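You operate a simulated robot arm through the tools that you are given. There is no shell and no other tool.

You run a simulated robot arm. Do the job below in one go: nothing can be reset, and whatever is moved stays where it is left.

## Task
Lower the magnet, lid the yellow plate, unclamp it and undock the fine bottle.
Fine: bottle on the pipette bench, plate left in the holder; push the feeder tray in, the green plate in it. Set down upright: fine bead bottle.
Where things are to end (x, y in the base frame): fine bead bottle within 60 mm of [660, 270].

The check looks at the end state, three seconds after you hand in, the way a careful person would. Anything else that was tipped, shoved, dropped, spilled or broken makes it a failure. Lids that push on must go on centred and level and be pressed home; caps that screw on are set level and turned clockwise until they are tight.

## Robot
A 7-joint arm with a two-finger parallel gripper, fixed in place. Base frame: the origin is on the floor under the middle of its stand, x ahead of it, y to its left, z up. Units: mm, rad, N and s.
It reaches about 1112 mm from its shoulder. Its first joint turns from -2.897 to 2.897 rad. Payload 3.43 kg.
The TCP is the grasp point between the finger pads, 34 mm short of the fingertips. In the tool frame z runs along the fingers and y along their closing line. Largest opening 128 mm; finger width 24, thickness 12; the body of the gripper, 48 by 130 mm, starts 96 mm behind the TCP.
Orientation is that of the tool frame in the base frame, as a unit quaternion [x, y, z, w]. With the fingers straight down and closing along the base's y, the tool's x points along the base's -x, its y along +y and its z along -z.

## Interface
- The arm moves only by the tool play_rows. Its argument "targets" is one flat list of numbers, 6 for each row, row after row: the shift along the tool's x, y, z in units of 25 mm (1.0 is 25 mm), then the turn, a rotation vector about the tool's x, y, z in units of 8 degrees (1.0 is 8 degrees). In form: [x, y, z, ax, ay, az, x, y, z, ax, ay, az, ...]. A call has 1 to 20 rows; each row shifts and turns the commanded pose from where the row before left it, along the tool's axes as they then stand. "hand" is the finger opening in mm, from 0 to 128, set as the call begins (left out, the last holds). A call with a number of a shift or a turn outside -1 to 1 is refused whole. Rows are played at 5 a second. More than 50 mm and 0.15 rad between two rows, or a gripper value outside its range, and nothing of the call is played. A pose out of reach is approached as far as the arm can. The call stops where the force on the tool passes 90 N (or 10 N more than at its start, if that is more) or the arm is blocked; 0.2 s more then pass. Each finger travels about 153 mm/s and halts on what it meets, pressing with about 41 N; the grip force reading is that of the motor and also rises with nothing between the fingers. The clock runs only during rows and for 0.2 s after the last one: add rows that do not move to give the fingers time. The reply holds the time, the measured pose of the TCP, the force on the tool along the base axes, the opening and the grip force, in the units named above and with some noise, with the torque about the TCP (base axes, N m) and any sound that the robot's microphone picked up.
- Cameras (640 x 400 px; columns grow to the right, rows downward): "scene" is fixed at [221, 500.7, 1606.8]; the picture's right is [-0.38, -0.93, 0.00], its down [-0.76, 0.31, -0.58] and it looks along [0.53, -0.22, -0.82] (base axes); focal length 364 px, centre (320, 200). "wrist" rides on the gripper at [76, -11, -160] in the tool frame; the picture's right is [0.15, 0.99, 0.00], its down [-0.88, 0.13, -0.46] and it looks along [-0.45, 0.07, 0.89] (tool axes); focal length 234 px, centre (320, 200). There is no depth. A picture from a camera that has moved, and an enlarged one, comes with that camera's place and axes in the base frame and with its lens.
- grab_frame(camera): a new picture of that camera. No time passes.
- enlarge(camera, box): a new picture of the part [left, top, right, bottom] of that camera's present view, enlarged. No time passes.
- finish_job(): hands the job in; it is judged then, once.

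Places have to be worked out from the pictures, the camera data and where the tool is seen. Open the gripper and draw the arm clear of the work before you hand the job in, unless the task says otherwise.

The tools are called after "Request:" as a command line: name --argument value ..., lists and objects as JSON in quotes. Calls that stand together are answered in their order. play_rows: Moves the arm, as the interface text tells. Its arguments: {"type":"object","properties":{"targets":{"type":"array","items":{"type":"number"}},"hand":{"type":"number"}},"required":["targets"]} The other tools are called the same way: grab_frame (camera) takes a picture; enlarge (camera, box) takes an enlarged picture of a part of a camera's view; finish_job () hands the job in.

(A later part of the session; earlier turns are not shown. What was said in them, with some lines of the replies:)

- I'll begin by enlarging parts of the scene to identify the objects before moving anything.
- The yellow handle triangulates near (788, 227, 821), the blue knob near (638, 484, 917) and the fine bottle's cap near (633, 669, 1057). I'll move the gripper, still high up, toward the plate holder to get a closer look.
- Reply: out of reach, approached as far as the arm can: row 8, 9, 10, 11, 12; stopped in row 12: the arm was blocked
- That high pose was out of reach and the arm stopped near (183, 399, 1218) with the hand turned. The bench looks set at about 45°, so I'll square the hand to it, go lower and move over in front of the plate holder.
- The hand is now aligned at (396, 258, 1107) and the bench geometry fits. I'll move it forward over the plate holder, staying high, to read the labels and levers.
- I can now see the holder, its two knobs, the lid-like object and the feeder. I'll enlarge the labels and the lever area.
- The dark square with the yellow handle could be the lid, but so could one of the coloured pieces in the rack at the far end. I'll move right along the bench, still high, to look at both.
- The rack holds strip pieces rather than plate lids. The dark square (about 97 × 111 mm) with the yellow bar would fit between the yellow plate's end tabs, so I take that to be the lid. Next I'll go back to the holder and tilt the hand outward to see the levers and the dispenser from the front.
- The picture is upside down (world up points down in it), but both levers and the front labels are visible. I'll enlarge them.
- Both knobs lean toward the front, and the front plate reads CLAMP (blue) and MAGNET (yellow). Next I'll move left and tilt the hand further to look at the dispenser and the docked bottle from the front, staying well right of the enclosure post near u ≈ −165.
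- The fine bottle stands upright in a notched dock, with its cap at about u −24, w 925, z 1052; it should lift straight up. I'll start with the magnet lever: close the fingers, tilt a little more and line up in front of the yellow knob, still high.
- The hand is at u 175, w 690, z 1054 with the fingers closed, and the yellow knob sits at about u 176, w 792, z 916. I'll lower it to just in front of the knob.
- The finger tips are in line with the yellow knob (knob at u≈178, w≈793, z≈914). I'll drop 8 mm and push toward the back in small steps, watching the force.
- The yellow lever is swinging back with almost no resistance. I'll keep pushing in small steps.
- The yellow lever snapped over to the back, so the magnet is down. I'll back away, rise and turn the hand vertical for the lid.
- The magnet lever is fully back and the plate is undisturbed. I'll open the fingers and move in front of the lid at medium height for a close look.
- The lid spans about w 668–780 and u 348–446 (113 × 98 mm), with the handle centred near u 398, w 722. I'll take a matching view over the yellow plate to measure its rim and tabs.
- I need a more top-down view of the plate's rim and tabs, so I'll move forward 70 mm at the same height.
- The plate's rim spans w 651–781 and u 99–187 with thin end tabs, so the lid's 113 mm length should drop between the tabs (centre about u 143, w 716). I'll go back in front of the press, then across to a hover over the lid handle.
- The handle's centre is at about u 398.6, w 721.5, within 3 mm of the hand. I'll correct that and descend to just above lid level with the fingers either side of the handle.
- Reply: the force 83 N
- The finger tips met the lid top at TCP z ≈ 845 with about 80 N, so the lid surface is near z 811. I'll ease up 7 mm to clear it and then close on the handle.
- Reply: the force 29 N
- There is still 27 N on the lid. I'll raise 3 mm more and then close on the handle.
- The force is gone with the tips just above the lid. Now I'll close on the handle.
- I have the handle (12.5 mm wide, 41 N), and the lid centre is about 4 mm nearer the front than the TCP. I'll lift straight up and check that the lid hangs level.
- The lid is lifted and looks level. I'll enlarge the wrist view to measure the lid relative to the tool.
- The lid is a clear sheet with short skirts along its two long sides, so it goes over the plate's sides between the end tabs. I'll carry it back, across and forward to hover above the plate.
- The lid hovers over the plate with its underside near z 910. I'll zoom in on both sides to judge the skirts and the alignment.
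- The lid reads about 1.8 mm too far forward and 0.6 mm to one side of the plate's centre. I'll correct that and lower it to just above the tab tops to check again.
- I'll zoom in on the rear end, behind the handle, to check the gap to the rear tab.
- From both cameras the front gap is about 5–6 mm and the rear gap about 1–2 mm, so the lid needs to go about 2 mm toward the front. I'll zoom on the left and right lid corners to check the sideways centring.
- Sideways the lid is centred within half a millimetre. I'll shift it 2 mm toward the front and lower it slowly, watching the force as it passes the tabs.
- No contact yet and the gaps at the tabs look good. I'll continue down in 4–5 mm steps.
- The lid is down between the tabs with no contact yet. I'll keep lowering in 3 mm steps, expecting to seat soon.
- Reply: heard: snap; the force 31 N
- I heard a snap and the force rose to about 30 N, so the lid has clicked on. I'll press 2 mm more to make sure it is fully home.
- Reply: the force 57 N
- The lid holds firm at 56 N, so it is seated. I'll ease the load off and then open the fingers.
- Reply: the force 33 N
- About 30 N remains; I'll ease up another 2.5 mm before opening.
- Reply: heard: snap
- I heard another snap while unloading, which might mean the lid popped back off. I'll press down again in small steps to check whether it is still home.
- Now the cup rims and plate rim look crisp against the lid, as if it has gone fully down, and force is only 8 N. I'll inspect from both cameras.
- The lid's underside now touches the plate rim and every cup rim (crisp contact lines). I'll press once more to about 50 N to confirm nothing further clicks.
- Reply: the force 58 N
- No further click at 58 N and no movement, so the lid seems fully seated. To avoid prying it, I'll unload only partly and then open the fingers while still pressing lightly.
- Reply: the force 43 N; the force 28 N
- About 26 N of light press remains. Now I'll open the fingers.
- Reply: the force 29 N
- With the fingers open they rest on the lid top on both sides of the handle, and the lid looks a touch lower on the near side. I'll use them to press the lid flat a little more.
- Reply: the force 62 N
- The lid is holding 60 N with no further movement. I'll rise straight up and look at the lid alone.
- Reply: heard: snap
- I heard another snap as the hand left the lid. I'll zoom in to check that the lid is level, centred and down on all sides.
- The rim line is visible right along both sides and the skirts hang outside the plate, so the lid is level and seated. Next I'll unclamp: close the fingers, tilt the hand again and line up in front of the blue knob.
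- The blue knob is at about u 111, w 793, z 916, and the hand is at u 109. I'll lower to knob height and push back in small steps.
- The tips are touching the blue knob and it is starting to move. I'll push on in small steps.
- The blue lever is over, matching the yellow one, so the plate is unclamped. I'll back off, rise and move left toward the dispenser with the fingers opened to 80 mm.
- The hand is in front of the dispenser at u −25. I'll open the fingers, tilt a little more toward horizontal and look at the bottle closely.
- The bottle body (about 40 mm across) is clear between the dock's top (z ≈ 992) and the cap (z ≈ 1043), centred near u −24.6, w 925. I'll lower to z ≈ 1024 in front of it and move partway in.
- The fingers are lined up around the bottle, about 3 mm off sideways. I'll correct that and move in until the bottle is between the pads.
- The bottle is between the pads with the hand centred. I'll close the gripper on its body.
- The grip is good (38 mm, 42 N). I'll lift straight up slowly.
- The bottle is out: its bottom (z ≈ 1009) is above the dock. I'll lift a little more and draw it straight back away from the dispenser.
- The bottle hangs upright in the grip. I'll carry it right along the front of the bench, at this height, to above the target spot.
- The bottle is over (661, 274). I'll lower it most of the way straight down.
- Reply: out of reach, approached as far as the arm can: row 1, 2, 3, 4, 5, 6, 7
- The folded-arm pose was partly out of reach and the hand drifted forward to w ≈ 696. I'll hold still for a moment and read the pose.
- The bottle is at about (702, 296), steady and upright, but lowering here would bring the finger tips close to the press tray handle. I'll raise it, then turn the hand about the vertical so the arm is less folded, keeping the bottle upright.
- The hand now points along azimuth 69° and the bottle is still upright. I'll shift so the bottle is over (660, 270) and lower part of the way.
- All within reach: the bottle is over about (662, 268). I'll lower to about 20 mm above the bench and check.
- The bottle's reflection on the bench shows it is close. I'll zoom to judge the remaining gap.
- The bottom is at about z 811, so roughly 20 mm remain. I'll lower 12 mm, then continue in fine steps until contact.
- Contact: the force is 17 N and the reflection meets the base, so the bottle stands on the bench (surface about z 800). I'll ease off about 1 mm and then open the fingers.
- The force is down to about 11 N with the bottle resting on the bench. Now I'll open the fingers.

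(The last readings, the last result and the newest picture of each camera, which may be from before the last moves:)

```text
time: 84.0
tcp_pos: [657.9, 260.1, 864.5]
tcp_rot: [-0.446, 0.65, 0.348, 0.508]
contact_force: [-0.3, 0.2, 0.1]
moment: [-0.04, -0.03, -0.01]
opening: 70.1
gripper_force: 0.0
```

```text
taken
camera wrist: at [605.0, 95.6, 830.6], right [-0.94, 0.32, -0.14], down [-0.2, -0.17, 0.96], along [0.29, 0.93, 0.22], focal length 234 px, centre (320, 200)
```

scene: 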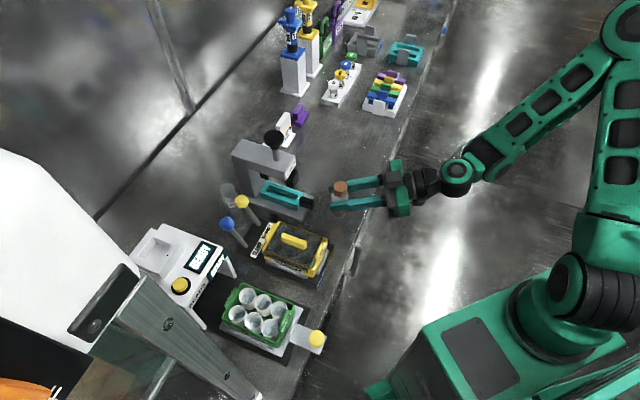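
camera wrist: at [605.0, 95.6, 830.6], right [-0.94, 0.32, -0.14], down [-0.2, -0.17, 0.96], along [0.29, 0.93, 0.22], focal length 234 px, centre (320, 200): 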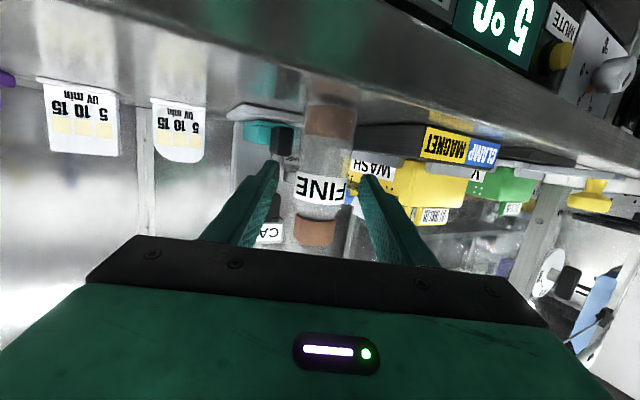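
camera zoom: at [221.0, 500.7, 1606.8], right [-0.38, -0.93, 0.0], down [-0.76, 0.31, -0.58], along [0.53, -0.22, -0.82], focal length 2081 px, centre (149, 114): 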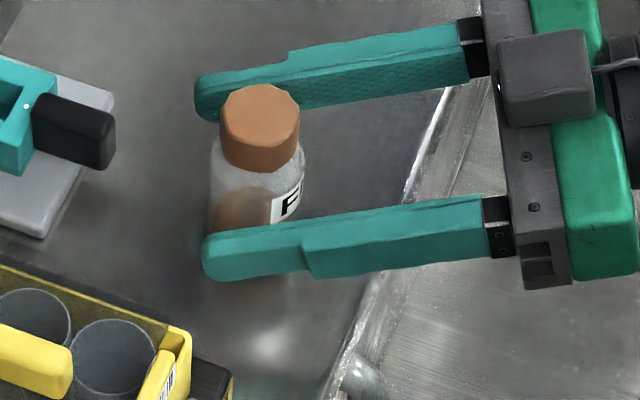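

The bottle stands upright on its own between the open fingers. I'll rise straight up with the fingers either side of it, since backing out could hit the arm's folded limit.

Request:
play_rows --targets '[-0.5, 0, -0.1225, 0, 0, 0, -0.971, 0, -0.238, 0, 0, 0, -0.971, 0, -0.238, 0, 0, 0, -0.971, 0, -0.238, 0, 0, 0, -0.971, 0, -0.238, 0, 0, 0, -0.971, 0, -0.238, 0, 0, 0]'

Request:
enlarge --camera "scene" --box '[260, 150, 420, 270]'

Request:
grab_frame --camera "scene"

```text
time: 85.4
tcp_pos: [656.3, 262.2, 1002.3]
tcp_rot: [-0.446, 0.649, 0.349, 0.507]
contact_force: [0.4, -0.1, -0.8]
moment: [0.01, -0.02, 0.05]
opening: 69.9
gripper_force: 0.1
```

```text
3.33 times, centred on (340, 210) of scene
camera zoom: at [221.0, 500.7, 1606.8], right [-0.38, -0.93, 0.0], down [-0.76, 0.31, -0.58], along [0.53, -0.22, -0.82], focal length 1214 px, centre (253, 167)
```

zoom: 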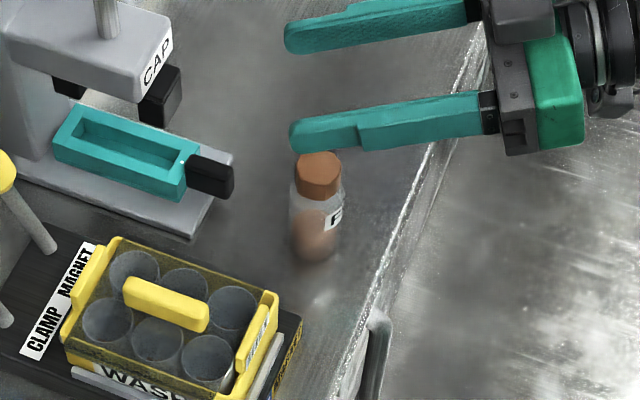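

```text
taken
```

scene: 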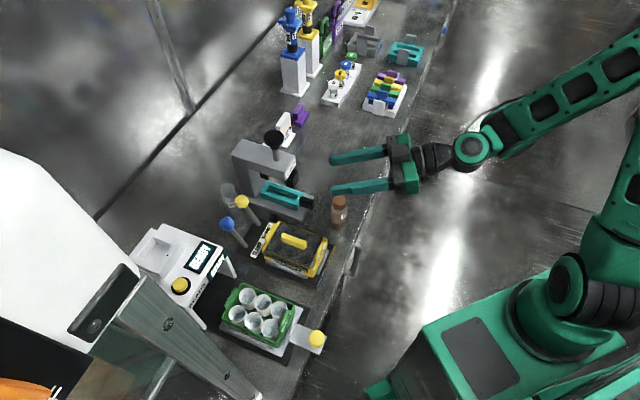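

The fine bottle stands upright at about (658, 269). The last job is the feeder tray, so I'll zoom in on it and its yellow knob.

Request:
enlarge --camera "scene" --box '[200, 260, 340, 380]'

Request:
grab_frame --camera "wrist"

Request:
enlarge --camera "scene" --box '[285, 310, 345, 370]'

```text
3.33 times, centred on (270, 320) of scene
camera zoom: at [221.0, 500.7, 1606.8], right [-0.38, -0.93, 0.0], down [-0.76, 0.31, -0.58], along [0.53, -0.22, -0.82], focal length 1214 px, centre (487, -200)
```

zoom: 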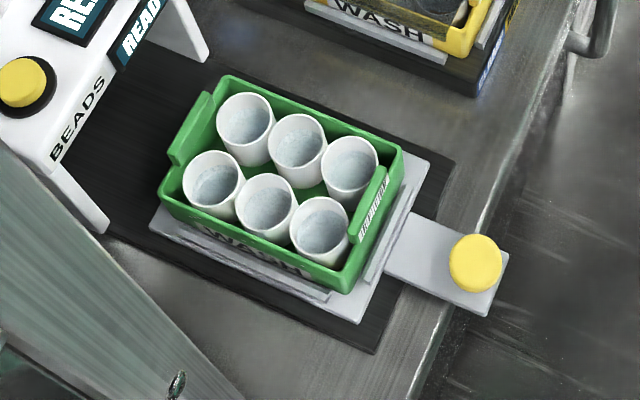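

```text
taken
camera wrist: at [603.9, 96.0, 968.5], right [-0.94, 0.32, -0.14], down [-0.2, -0.17, 0.96], along [0.29, 0.93, 0.22], focal length 234 px, centre (320, 200)
```

wrist: 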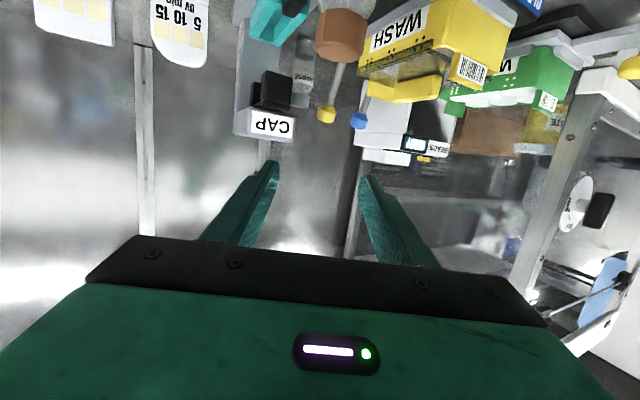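

```text
6.67 times, centred on (315, 340) of scene
camera zoom: at [221.0, 500.7, 1606.8], right [-0.38, -0.93, 0.0], down [-0.76, 0.31, -0.58], along [0.53, -0.22, -0.82], focal length 2428 px, centre (353, -733)
```

zoom: 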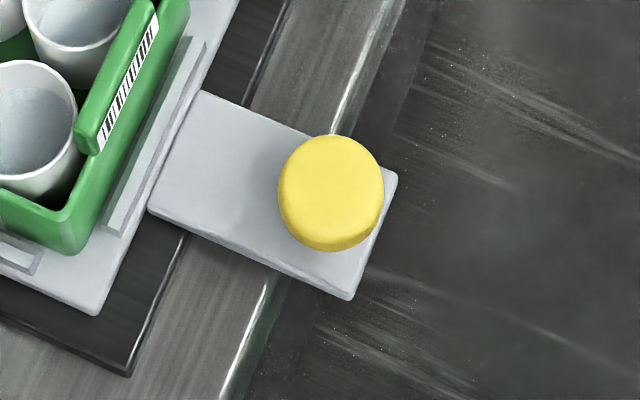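

The knob is a 32 mm yellow cylinder at about u −22, w 589, with its top near z 850, on a tongue over the bench edge. I'll rise and turn the hand back to vertical, aligned with the bench.

Request:
play_rows --targets '[-0.971, 0, -0.238, 0, 0, 0, -0.971, 0, -0.238, 0, 0, 0, 0, 0, 0, 0.971, 0, 0.239, 0, 0, 0, 0.971, 0, 0.239, 0, 0, 0, 0.971, 0, 0.239, 0, 0, 0, 0, 0.9525, 0, 0, 0, 0, 0, 0.9525, 0, 0, 0, 0, 0, 0.9525, 0, 0, 0, 0, 0, 0.9525, 0, 0, 0, 0, 0, 0.9525, 0, 0, 0, 0, 0, 0.9525, 0, 0, 0, 0, 0, 0.9525, 0, 0, 0, 0, 0, 0.9525, 0, 0, 0, 0, 0, 0.9525, 0, 0, 0, 0, 0, 0.9525, 0]'

Request:
grab_frame --camera "wrist"

```text
time: 88.6
tcp_pos: [657.2, 261.4, 1052.5]
tcp_rot: [-0.476, 0.879, -0.002, -0.003]
contact_force: [0.6, -0.2, 1.2]
moment: [0.02, -0.01, -0.02]
opening: 69.9
gripper_force: 0.0
out of reach, approached as far as the arm can: row 4, 5
```

```text
taken
camera wrist: at [624.3, 193.5, 1213.2], right [-0.91, 0.42, 0.0], down [0.37, 0.81, 0.45], along [0.19, 0.41, -0.89], focal length 234 px, centre (320, 200)
```

wrist: 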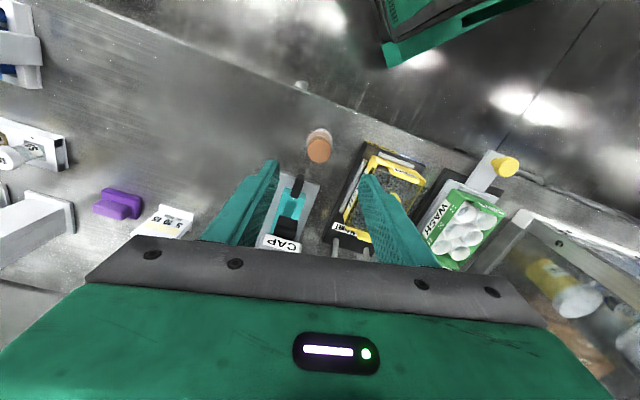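

The yaw came back only partway (12° remain), but the hand is vertical. I'll finish the yaw, close the fingers and move left to in front of the feeder knob, still high.

Request:
play_rows --targets '[0, 0, 0, 0, 0, 0.742, 0, 0, 0, 0, 0, 0.742, 0.32, 0.93, 0, 0, 0, 0, 0.32, 0.93, 0, 0, 0, 0, 0.32, 0.93, 0, 0, 0, 0, 0.32, 0.93, 0, 0, 0, 0, 0.32, 0.93, 0, 0, 0, 0, 0.32, 0.93, 0, 0, 0, 0, 0.32, 0.93, 0, 0, 0, 0, 0.32, 0.93, 0, 0, 0, 0, 0.32, 0.93, 0, 0, 0, 0, 0.32, 0.93, 0, 0, 0, 0, 0.32, 0.93, 0, 0, 0, 0, 0.32, 0.93, 0, 0, 0, 0, 0.32, 0.93, 0, 0, 0, 0]' --hand 0

Request:
grab_frame --camera "wrist"

Request:
grab_frame --camera "scene"

```text
time: 91.8
tcp_pos: [370.9, 402.0, 1053.5]
tcp_rot: [-0.383, 0.924, -0.001, 0.0]
contact_force: [-0.5, 0.8, -0.7]
moment: [0.01, 0.0, 0.0]
opening: 0.0
gripper_force: 32.8
```

```text
taken
camera wrist: at [323.6, 339.9, 1212.8], right [-0.8, 0.6, 0.0], down [0.53, 0.72, 0.45], along [0.27, 0.36, -0.89], focal length 234 px, centre (320, 200)
```

wrist: 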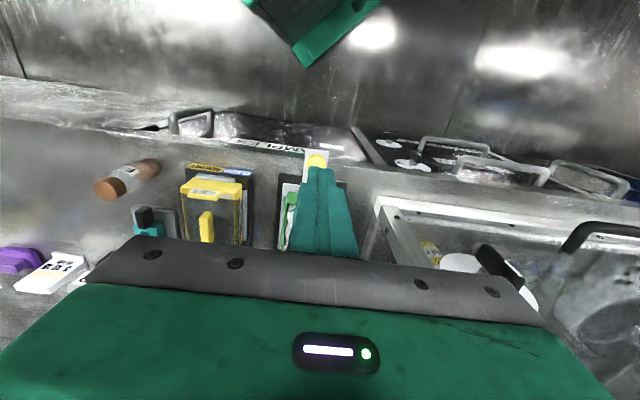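

```text
taken
```

scene: 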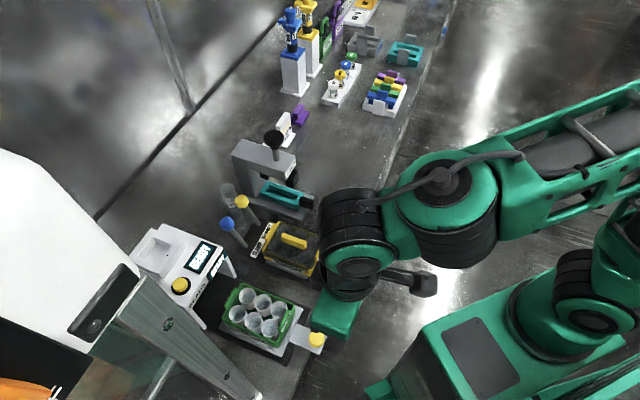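

The hand is vertical at u −22, w 546, with the knob at about u −24, w 586 just ahead. I'll lower in front of it and look from the scene camera.

Request:
play_rows --targets '[0.1, 0.06, 0.88, 0, 0, 0, 0, 0, 0.88, 0, 0, 0, 0, 0, 0.88, 0, 0, 0, 0, 0, 0.88, 0, 0, 0, 0, 0, 0.88, 0, 0, 0, 0, 0, 0.88, 0, 0, 0, 0, 0, 0.88, 0, 0, 0]'

Request:
grab_frame --camera "wrist"

Request:
enlarge --camera "scene" --box '[260, 280, 380, 380]'

```text
time: 93.4
tcp_pos: [369.9, 398.9, 898.6]
tcp_rot: [-0.382, 0.924, -0.001, -0.001]
contact_force: [-0.3, -0.6, -0.4]
moment: [0.0, -0.01, 0.01]
opening: 0.1
gripper_force: 33.3
```

```text
taken
camera wrist: at [321.9, 337.8, 1058.9], right [-0.8, 0.6, 0.0], down [0.53, 0.72, 0.46], along [0.27, 0.36, -0.89], focal length 234 px, centre (320, 200)
```

wrist: 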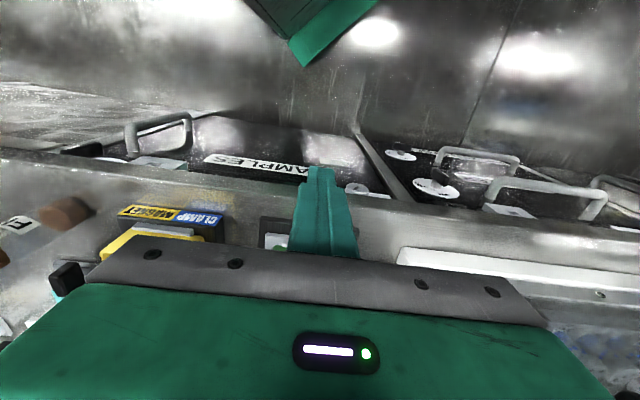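

```text
4.00 times, centred on (320, 330) of scene
camera zoom: at [221.0, 500.7, 1606.8], right [-0.38, -0.93, 0.0], down [-0.76, 0.31, -0.58], along [0.53, -0.22, -0.82], focal length 1457 px, centre (320, -320)
```

zoom: 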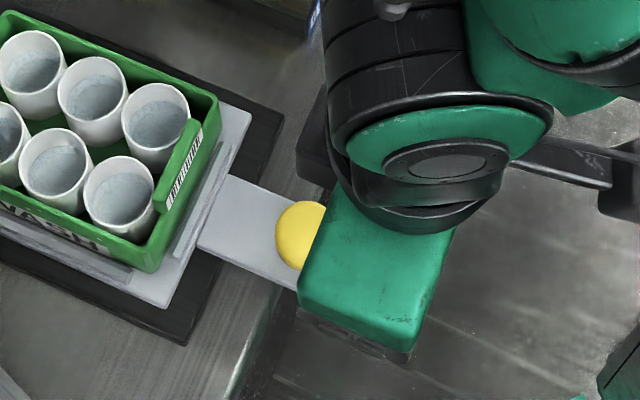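

I'll lower the finger tips to about z 840, between the tongue and the knob top, and begin pushing straight in with small steps.

Request:
play_rows --targets '[0, 0.14, 0.5, 0, 0, 0, 0, 0, 0.484, 0, 0, 0, -0.5, 0, 0, 0, 0, 0, -0.5, 0, 0, 0, 0, 0, -0.5, 0, 0, 0, 0, 0, -0.5, 0, 0, 0, 0, 0]'

Request:
enlarge --camera "scene" --box '[180, 240, 380, 390]'

```text
time: 94.8
tcp_pos: [401.5, 438.1, 874.3]
tcp_rot: [-0.383, 0.924, -0.001, 0.0]
contact_force: [-0.1, -0.2, 0.2]
moment: [0.02, -0.04, 0.0]
opening: 0.0
gripper_force: 33.3
```

```text
2.67 times, centred on (280, 315) of scene
camera zoom: at [221.0, 500.7, 1606.8], right [-0.38, -0.93, 0.0], down [-0.76, 0.31, -0.58], along [0.53, -0.22, -0.82], focal length 971 px, centre (427, -107)
```

zoom: 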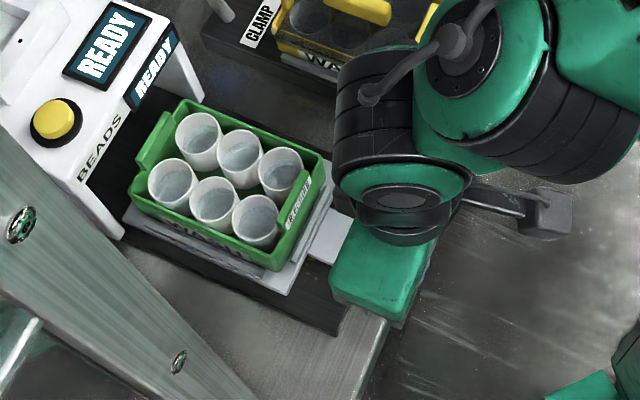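

The tray is sliding in freely with the green plate on it. I'll continue pushing in small steps.

Request:
play_rows --targets '[-0.5, 0, 0, 0, 0, 0, -0.5, 0, 0, 0, 0, 0, -0.5, 0, 0, 0, 0, 0, -0.5, 0, 0, 0, 0, 0, -0.5, 0, 0, 0, 0, 0]'

Request:
enlarge --camera "scene" --box '[160, 220, 360, 370]'

```text
time: 96.0
tcp_pos: [445.6, 481.8, 873.2]
tcp_rot: [-0.383, 0.924, -0.002, 0.0]
contact_force: [-0.3, -0.6, 0.6]
moment: [-0.02, 0.03, 0.0]
opening: 0.0
gripper_force: 33.5
```

```text
2.67 times, centred on (260, 295) of scene
camera zoom: at [221.0, 500.7, 1606.8], right [-0.38, -0.93, 0.0], down [-0.76, 0.31, -0.58], along [0.53, -0.22, -0.82], focal length 971 px, centre (480, -53)
```

zoom: 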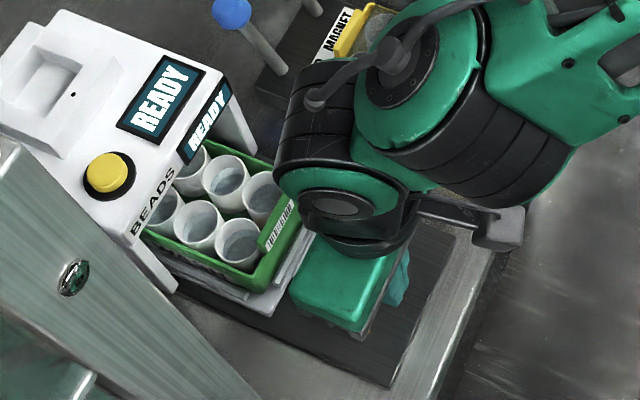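

The plate is partway under the dispenser and the force is still near zero. I'll keep going with smaller steps, watching for the end stop.

Request:
play_rows --targets '[-0.4, 0, 0, 0, 0, 0, -0.4, 0, 0, 0, 0, 0, -0.4, 0, 0, 0, 0, 0, -0.4, 0, 0, 0, 0, 0]'

Request:
enlarge --camera "scene" --box '[140, 200, 340, 350]'

```text
time: 97.0
tcp_pos: [472.5, 509.6, 875.0]
tcp_rot: [-0.383, 0.924, -0.001, -0.001]
contact_force: [-0.3, -0.7, 0.2]
moment: [0.03, -0.02, 0.01]
opening: 0.0
gripper_force: 33.1
```

```text
2.67 times, centred on (240, 275) of scene
camera zoom: at [221.0, 500.7, 1606.8], right [-0.38, -0.93, 0.0], down [-0.76, 0.31, -0.58], along [0.53, -0.22, -0.82], focal length 971 px, centre (533, 0)
```

zoom: 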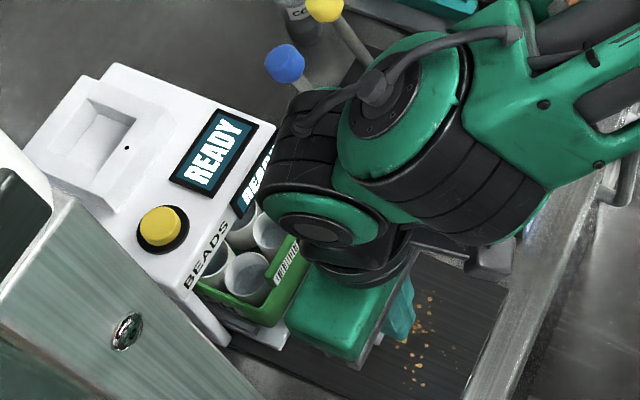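

There are orange specks on the feeder base that I did not see before. I'll zoom in before doing anything else.

Request:
enlarge --camera "scene" --box '[260, 280, 330, 350]'

Request:
grab_frame --camera "scene"

Request:
grab_frame --camera "wrist"

```text
5.71 times, centred on (295, 315) of scene
camera zoom: at [221.0, 500.7, 1606.8], right [-0.38, -0.93, 0.0], down [-0.76, 0.31, -0.58], along [0.53, -0.22, -0.82], focal length 2081 px, centre (463, -457)
```

zoom: 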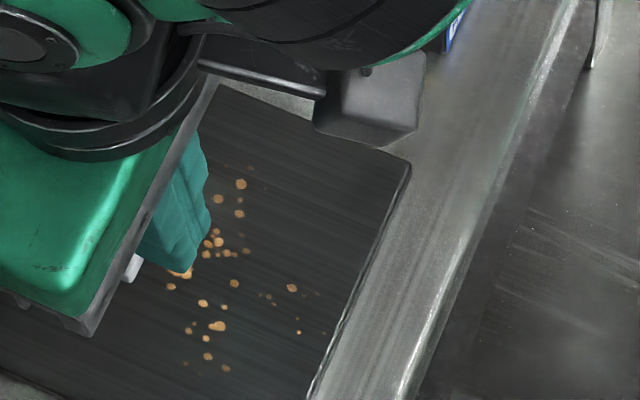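

```text
taken
```

scene: 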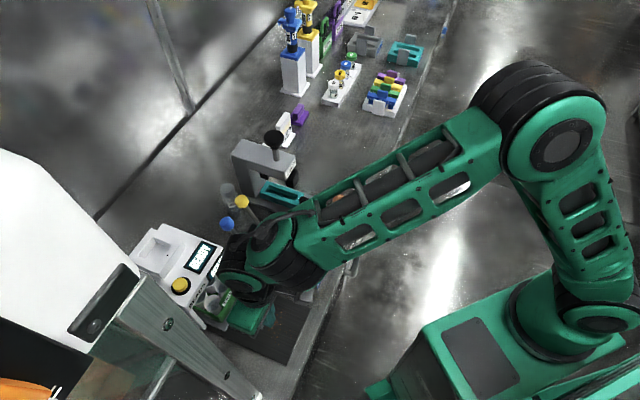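

```text
taken
camera wrist: at [426.1, 449.6, 1034.6], right [-0.8, 0.6, 0.0], down [0.53, 0.72, 0.45], along [0.27, 0.36, -0.89], focal length 234 px, centre (320, 200)
```

wrist: 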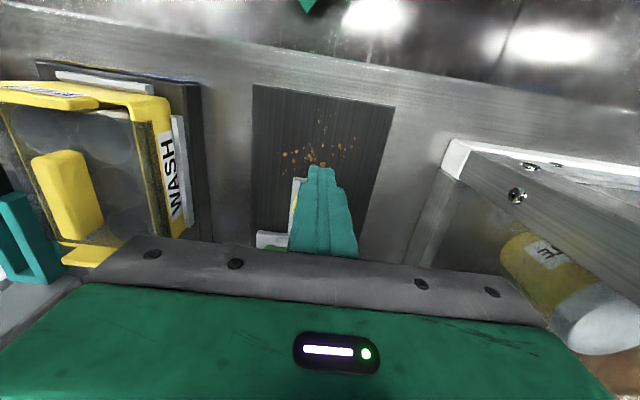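

Request:
enlarge --camera "wrist" --box '[260, 95, 380, 185]'

Request:
enlarge --camera "scene" --box '[275, 285, 315, 330]'

Request:
enlarge --camera "scene" --box '[320, 180, 360, 230]'

```text
4.44 times, centred on (320, 140) of wrist
camera zoom: at [426.1, 449.6, 1034.6], right [-0.8, 0.6, 0.0], down [0.53, 0.72, 0.45], along [0.27, 0.36, -0.89], focal length 1041 px, centre (320, 467)
```

zoom: 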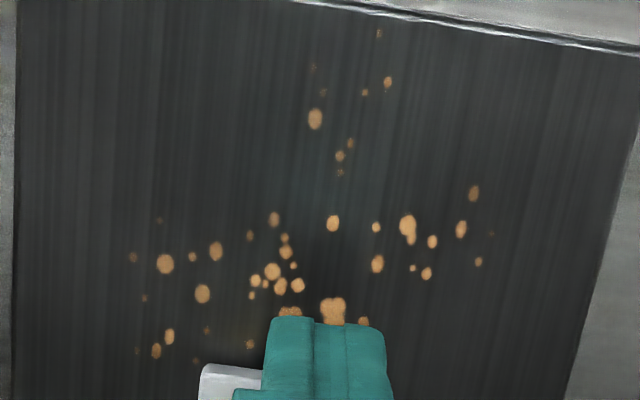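

```text
8.89 times, centred on (295, 308) of scene
camera zoom: at [221.0, 500.7, 1606.8], right [-0.38, -0.93, 0.0], down [-0.76, 0.31, -0.58], along [0.53, -0.22, -0.82], focal length 3237 px, centre (542, -756)
```

zoom: 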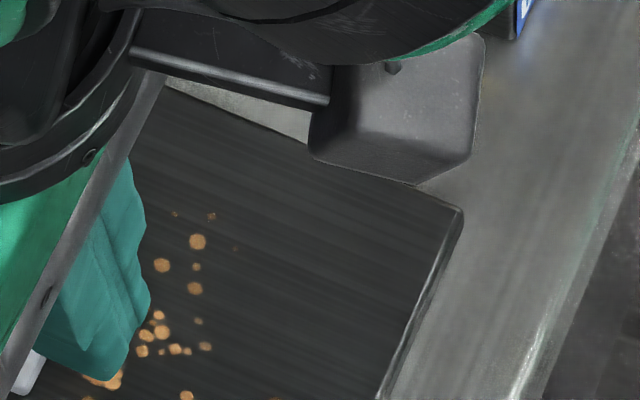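

```text
8.00 times, centred on (340, 205) of scene
camera zoom: at [221.0, 500.7, 1606.8], right [-0.38, -0.93, 0.0], down [-0.76, 0.31, -0.58], along [0.53, -0.22, -0.82], focal length 2914 px, centre (160, 160)
```

zoom: 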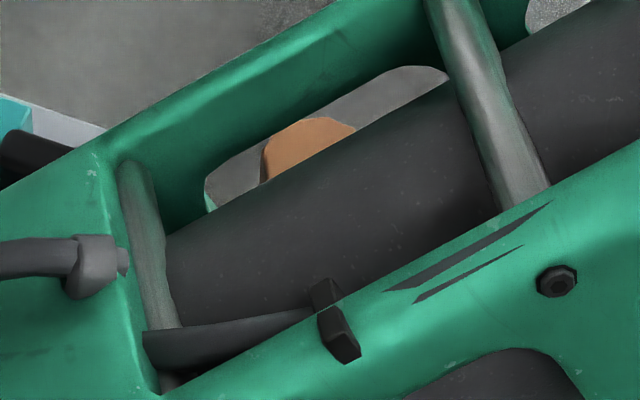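

The specks are flat stains on the feeder base, which the tray covered until now, and there are none on the white tongue, so they look like old residue. I'll continue the push in small steps, watching for the end stop.

Request:
play_rows --targets '[-0.3, 0, 0, 0, 0, 0, -0.3, 0, 0, 0, 0, 0]'

Request:
enlarge --camera "scene" --box '[140, 200, 340, 350]'

```text
time: 97.6
tcp_pos: [483.8, 521.1, 873.6]
tcp_rot: [-0.382, 0.924, -0.001, 0.0]
contact_force: [-0.9, 0.2, -0.1]
moment: [-0.01, -0.01, 0.02]
opening: 0.0
gripper_force: 33.3
```

```text
2.67 times, centred on (240, 275) of scene
camera zoom: at [221.0, 500.7, 1606.8], right [-0.38, -0.93, 0.0], down [-0.76, 0.31, -0.58], along [0.53, -0.22, -0.82], focal length 971 px, centre (533, 0)
```

zoom: 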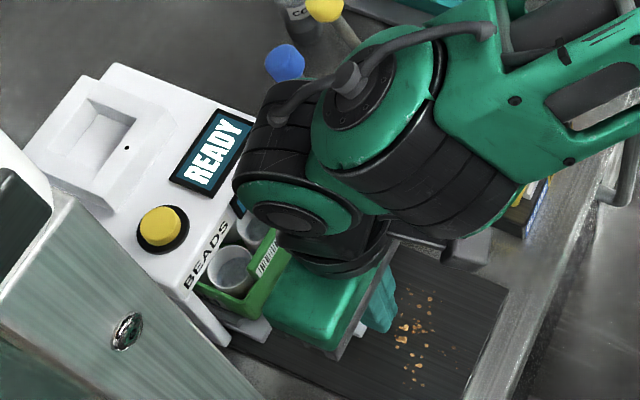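

Still free-moving, with the plate well under the dispenser. I'll continue with 5 mm steps until it stops.

Request:
play_rows --targets '[-0.2, 0, 0, 0, 0, 0, -0.2, 0, 0, 0, 0, 0, -0.2, 0, 0, 0, 0, 0]'

Request:
enlarge --camera "scene" --box '[140, 200, 340, 350]'

Request:
grab_frame --camera "wrist"

```text
time: 98.4
tcp_pos: [494.4, 531.2, 874.2]
tcp_rot: [-0.383, 0.924, -0.001, 0.0]
contact_force: [0.4, -0.3, -0.5]
moment: [-0.02, 0.0, 0.01]
opening: 0.2
gripper_force: 33.3
```

```text
2.67 times, centred on (240, 275) of scene
camera zoom: at [221.0, 500.7, 1606.8], right [-0.38, -0.93, 0.0], down [-0.76, 0.31, -0.58], along [0.53, -0.22, -0.82], focal length 971 px, centre (533, 0)
```

zoom: 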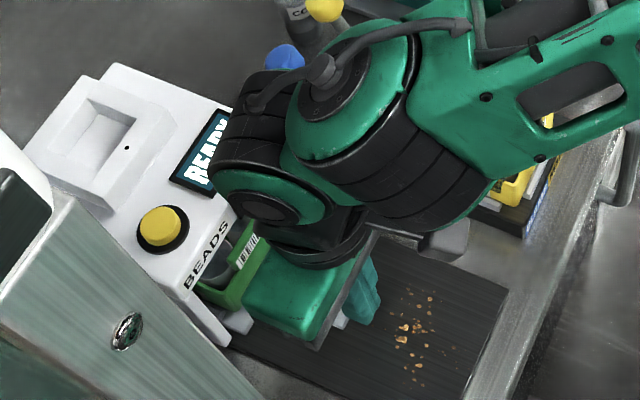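

```text
taken
camera wrist: at [448.2, 471.1, 1033.7], right [-0.8, 0.6, 0.0], down [0.53, 0.72, 0.45], along [0.27, 0.36, -0.89], focal length 234 px, centre (320, 200)
```

wrist: 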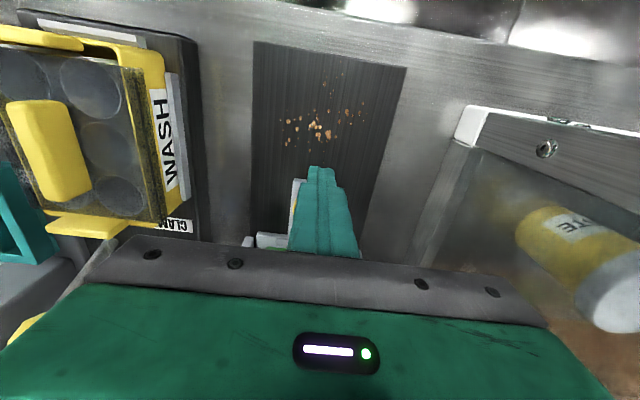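

The stain pattern stays put on the base as the tray moves on. The plate's front is now about level with the dispenser front, so I'll keep pushing in 4 mm steps to find the stop.

Request:
play_rows --targets '[-0.16, 0, 0, 0, 0, 0, -0.16, 0, 0, 0, 0, 0, -0.16, 0, 0, 0, 0, 0]'

Request:
enlarge --camera "scene" --box '[170, 230, 310, 340]'

```text
time: 99.2
tcp_pos: [496.4, 534.7, 873.0]
tcp_rot: [-0.385, 0.923, -0.006, -0.008]
contact_force: [-48.3, -57.9, 13.1]
moment: [-1.65, 1.3, -0.29]
opening: 0.1
gripper_force: 32.6
```

```text
3.64 times, centred on (240, 285) of scene
camera zoom: at [221.0, 500.7, 1606.8], right [-0.38, -0.93, 0.0], down [-0.76, 0.31, -0.58], along [0.53, -0.22, -0.82], focal length 1324 px, centre (611, -109)
```

zoom: 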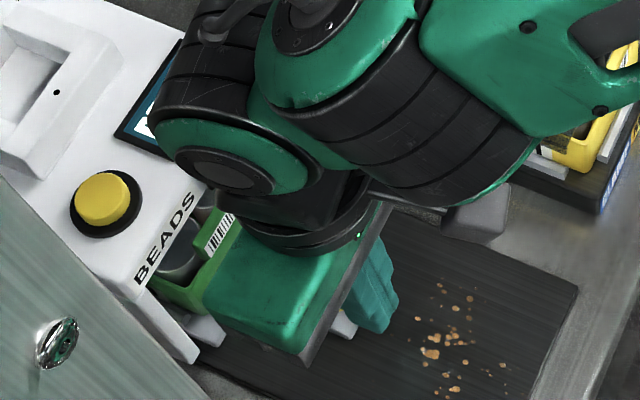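

The force jumped to 75 N at finger-tip height, so the tray has reached its stop. I'll back off gently and then rise away.

Request:
play_rows --targets '[0.3, 0, 0, 0, 0, 0, 0.5, 0, 0, 0, 0, 0, 0.9, 0, 0, 0, 0, 0, 0.9, 0, -0.5, 0, 0, 0, 0.5, 0, -0.9, 0, 0, 0, 0, 0, -0.9, 0, 0, 0, 0, 0, -0.9, 0, 0, 0, 0, 0, -0.9, 0, 0, 0]'

Request:
grab_frame --camera "wrist"

Request:
enlarge --camera "scene" --box '[140, 200, 340, 350]'

```text
time: 101.0
tcp_pos: [449.8, 485.3, 976.6]
tcp_rot: [-0.383, 0.924, -0.002, -0.001]
contact_force: [0.4, 1.4, 0.0]
moment: [-0.03, 0.02, -0.01]
opening: 0.0
gripper_force: 33.0
```

```text
taken
camera wrist: at [401.7, 424.4, 1137.1], right [-0.8, 0.6, 0.0], down [0.53, 0.72, 0.45], along [0.27, 0.36, -0.89], focal length 234 px, centre (320, 200)
```

wrist: 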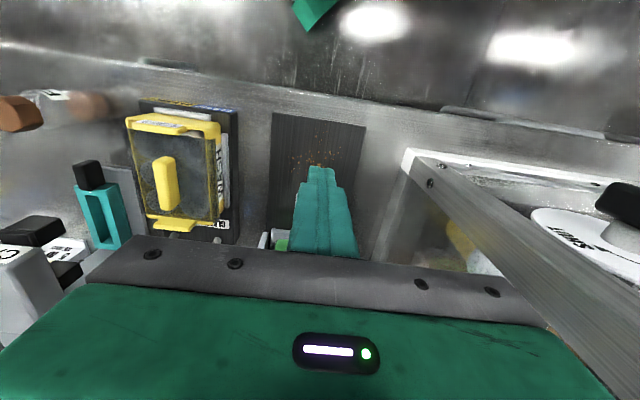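

```text
2.67 times, centred on (240, 275) of scene
camera zoom: at [221.0, 500.7, 1606.8], right [-0.38, -0.93, 0.0], down [-0.76, 0.31, -0.58], along [0.53, -0.22, -0.82], focal length 971 px, centre (533, 0)
```

zoom: 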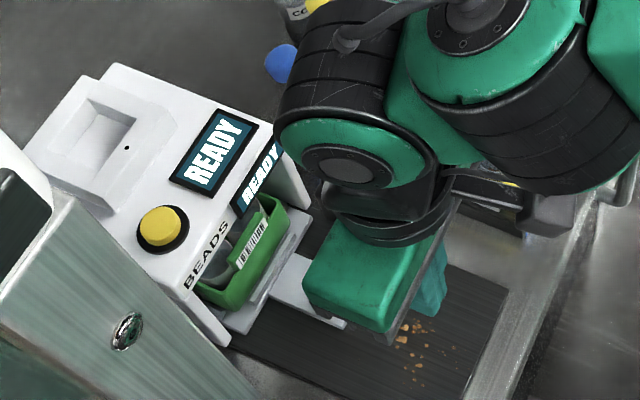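

The tray is in with the green plate on it. I'll raise the arm, draw it back off the bench and open the gripper, then inspect everything.

Request:
play_rows --targets '[0.5, 0, -0.9, 0, 0, 0, 0.9, 0, -0.9, 0, 0, 0, 0.9, 0, -0.9, 0, 0, 0, 0.9, 0, -0.5, 0, 0, 0, 0.9, -0.5, 0, 0, 0, 0, 0.9, -0.9, 0, 0, 0, 0, 0.9, -0.9, 0, 0, 0, 0, 0.5, -0.9, 0, 0, 0, 0, 0, -0.9, 0, 0, 0, 0, 0, -0.9, 0, 0, 0, 0]' --hand 100

Request:
grab_frame --camera "scene"

Request:
enlarge --camera "scene" --box '[140, 200, 340, 350]'

Request:
enlarge --camera "scene" --box '[220, 180, 360, 280]'

Request:
grab_frame --camera "wrist"

```text
time: 103.2
tcp_pos: [423.5, 283.7, 1056.3]
tcp_rot: [-0.383, 0.924, -0.001, -0.001]
contact_force: [-1.2, -0.2, -0.3]
moment: [-0.05, -0.02, -0.03]
opening: 100.0
gripper_force: 0.0
```

```text
taken
```

scene: 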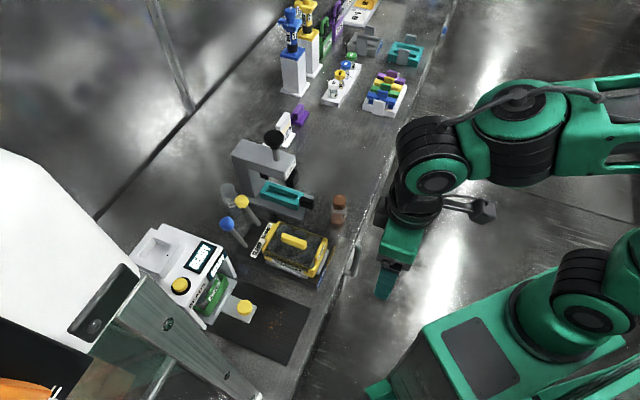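

```text
2.67 times, centred on (240, 275) of scene
camera zoom: at [221.0, 500.7, 1606.8], right [-0.38, -0.93, 0.0], down [-0.76, 0.31, -0.58], along [0.53, -0.22, -0.82], focal length 971 px, centre (533, 0)
```

zoom: 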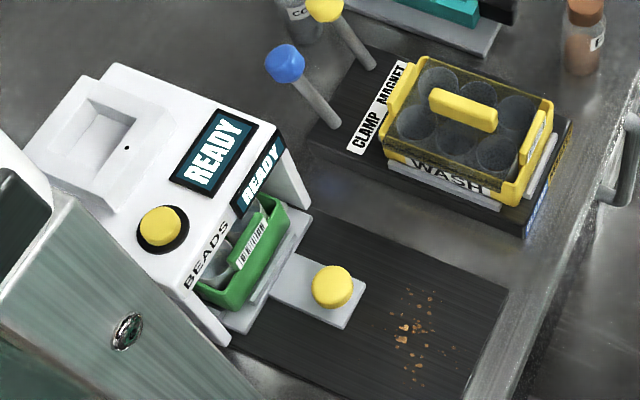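

```text
4.00 times, centred on (290, 230) of scene
camera zoom: at [221.0, 500.7, 1606.8], right [-0.38, -0.93, 0.0], down [-0.76, 0.31, -0.58], along [0.53, -0.22, -0.82], focal length 1457 px, centre (440, 80)
```

zoom: 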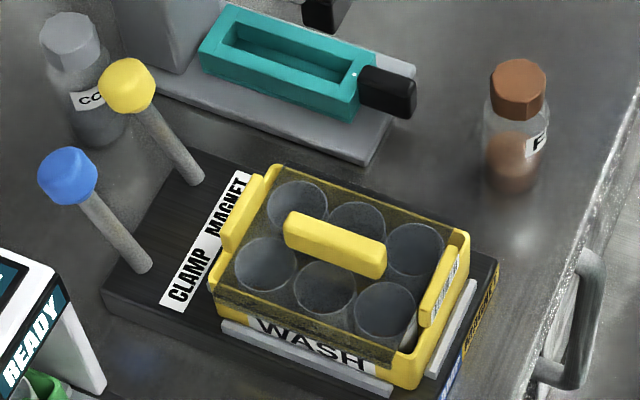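

```text
taken
camera wrist: at [377.2, 223.1, 1216.5], right [-0.8, 0.59, 0.0], down [0.53, 0.72, 0.45], along [0.27, 0.36, -0.89], focal length 234 px, centre (320, 200)
```

wrist: 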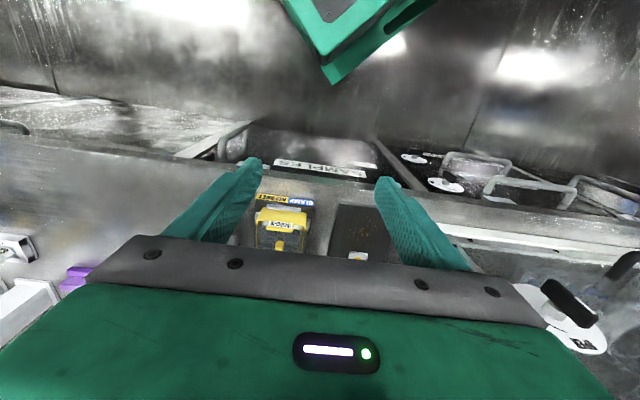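

Everything is in its place. Before handing in, I'll look closely at the lid, the tray and the bottle.

Request:
enlarge --camera "scene" --box '[265, 215, 335, 280]'

Request:
enlarge --camera "scene" --box '[290, 215, 335, 255]'

Request:
enlarge --camera "scene" --box '[185, 260, 265, 330]'

Request:
enlarge --camera "scene" --box '[315, 180, 365, 240]'

Request:
enlarge --camera "wrist" --box '[240, 180, 320, 260]'

```text
6.15 times, centred on (300, 248) of scene
camera zoom: at [221.0, 500.7, 1606.8], right [-0.38, -0.93, 0.0], down [-0.76, 0.31, -0.58], along [0.53, -0.22, -0.82], focal length 2241 px, centre (443, -92)
```

zoom: 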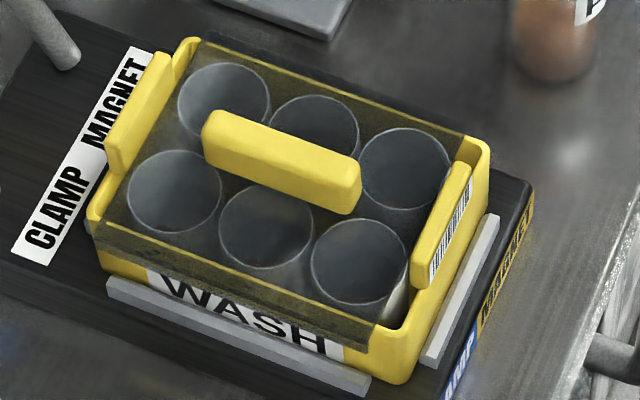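

```text
10.00 times, centred on (312, 235) of scene
camera zoom: at [221.0, 500.7, 1606.8], right [-0.38, -0.93, 0.0], down [-0.76, 0.31, -0.58], along [0.53, -0.22, -0.82], focal length 3642 px, centre (395, -150)
```

zoom: 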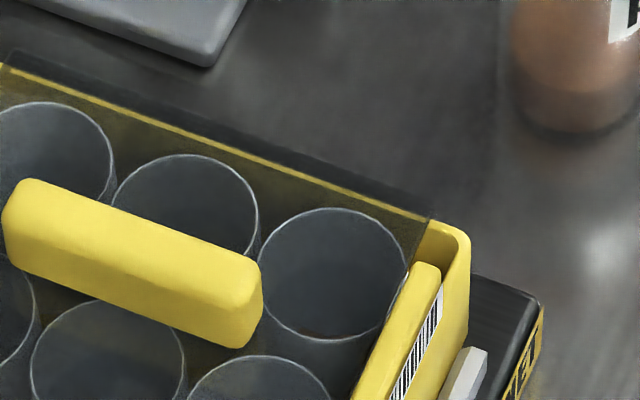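

```text
5.71 times, centred on (225, 295) of scene
camera zoom: at [221.0, 500.7, 1606.8], right [-0.38, -0.93, 0.0], down [-0.76, 0.31, -0.58], along [0.53, -0.22, -0.82], focal length 2081 px, centre (863, -343)
```

zoom: 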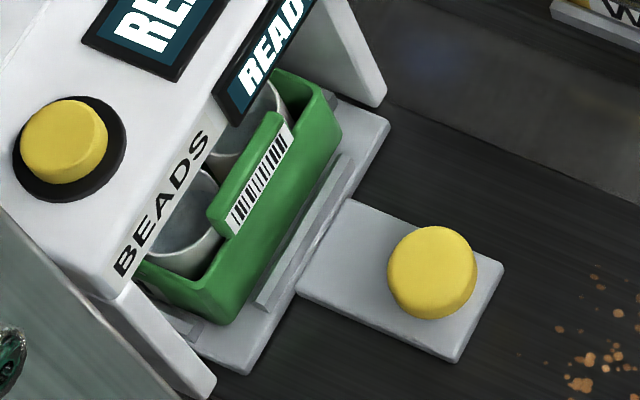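

```text
6.67 times, centred on (340, 210) of scene
camera zoom: at [221.0, 500.7, 1606.8], right [-0.38, -0.93, 0.0], down [-0.76, 0.31, -0.58], along [0.53, -0.22, -0.82], focal length 2428 px, centre (187, 133)
```

zoom: 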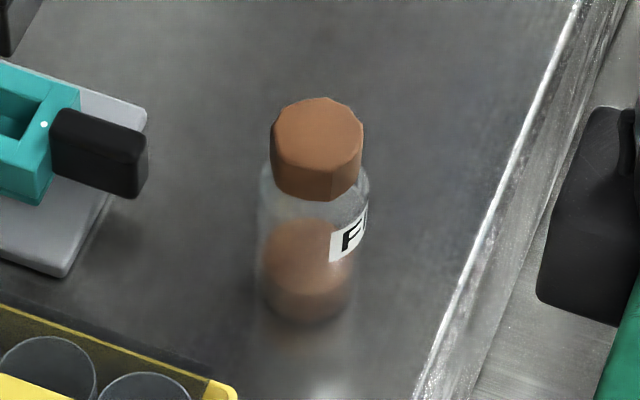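

```text
5.00 times, centred on (280, 220) of wrist
camera zoom: at [377.2, 223.1, 1216.5], right [-0.8, 0.59, 0.0], down [0.53, 0.72, 0.45], along [0.27, 0.36, -0.89], focal length 1171 px, centre (520, 100)
```

zoom: 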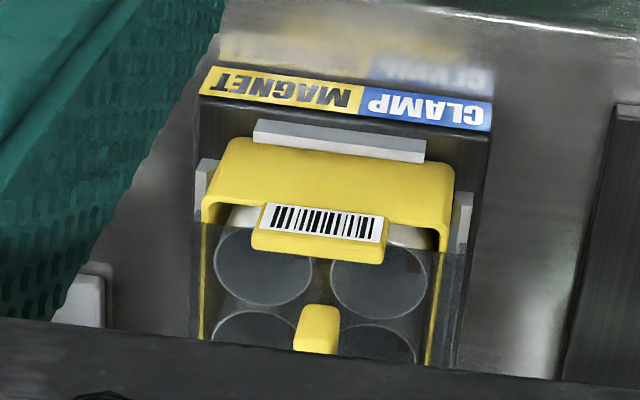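

All checks look right:
- Both levers are thrown back.
- The lid is level on the yellow plate, which is still in its holder.
- The fine bottle stands upright near (660, 269).
- The feeder tray is at its stop with the green plate in it.
- The arm is clear of the bench with the gripper open.

I can't rule out that the orange specks on the feeder base are new. They first showed up during the push and sit where the tray had been. I'm handing the job in.

Request:
finish_job

```text
The job is handed in.
```

I handed the job in with every step done, but two things I saw could count against it: orange specks on the feeder base and extra snaps from the lid.

| Item | End state |
|---|---|
| Magnet | Lowered; the yellow lever is pushed fully back. |
| Yellow plate | Lid on and unclamped (blue lever pushed back); the plate is still in its holder. |
| Fine bottle | Undocked and standing upright at about (660, 269), close to the target of [660, 270]. |
| Feeder tray | Pushed in until it hit its stop, with the green plate in it. |
| Arm | Gripper open, drawn back in front of the bench. |

- **Orange specks on the feeder base:** I first saw them partway through pushing the tray in, on an area the tray had covered until then. They look like old flat stains, and none were visible on the part of the tray's white tongue I could see. I can't rule out that they are new.
- **Lid snaps:** the lid snapped once going on and again each time I eased off. It looks level and sits against the plate rim along both sides, but slightly off centre toward the rear tab, by about 2–3 mm. The plate itself shifted 1–2 mm toward the front of its holder while I was pressing the lid on.
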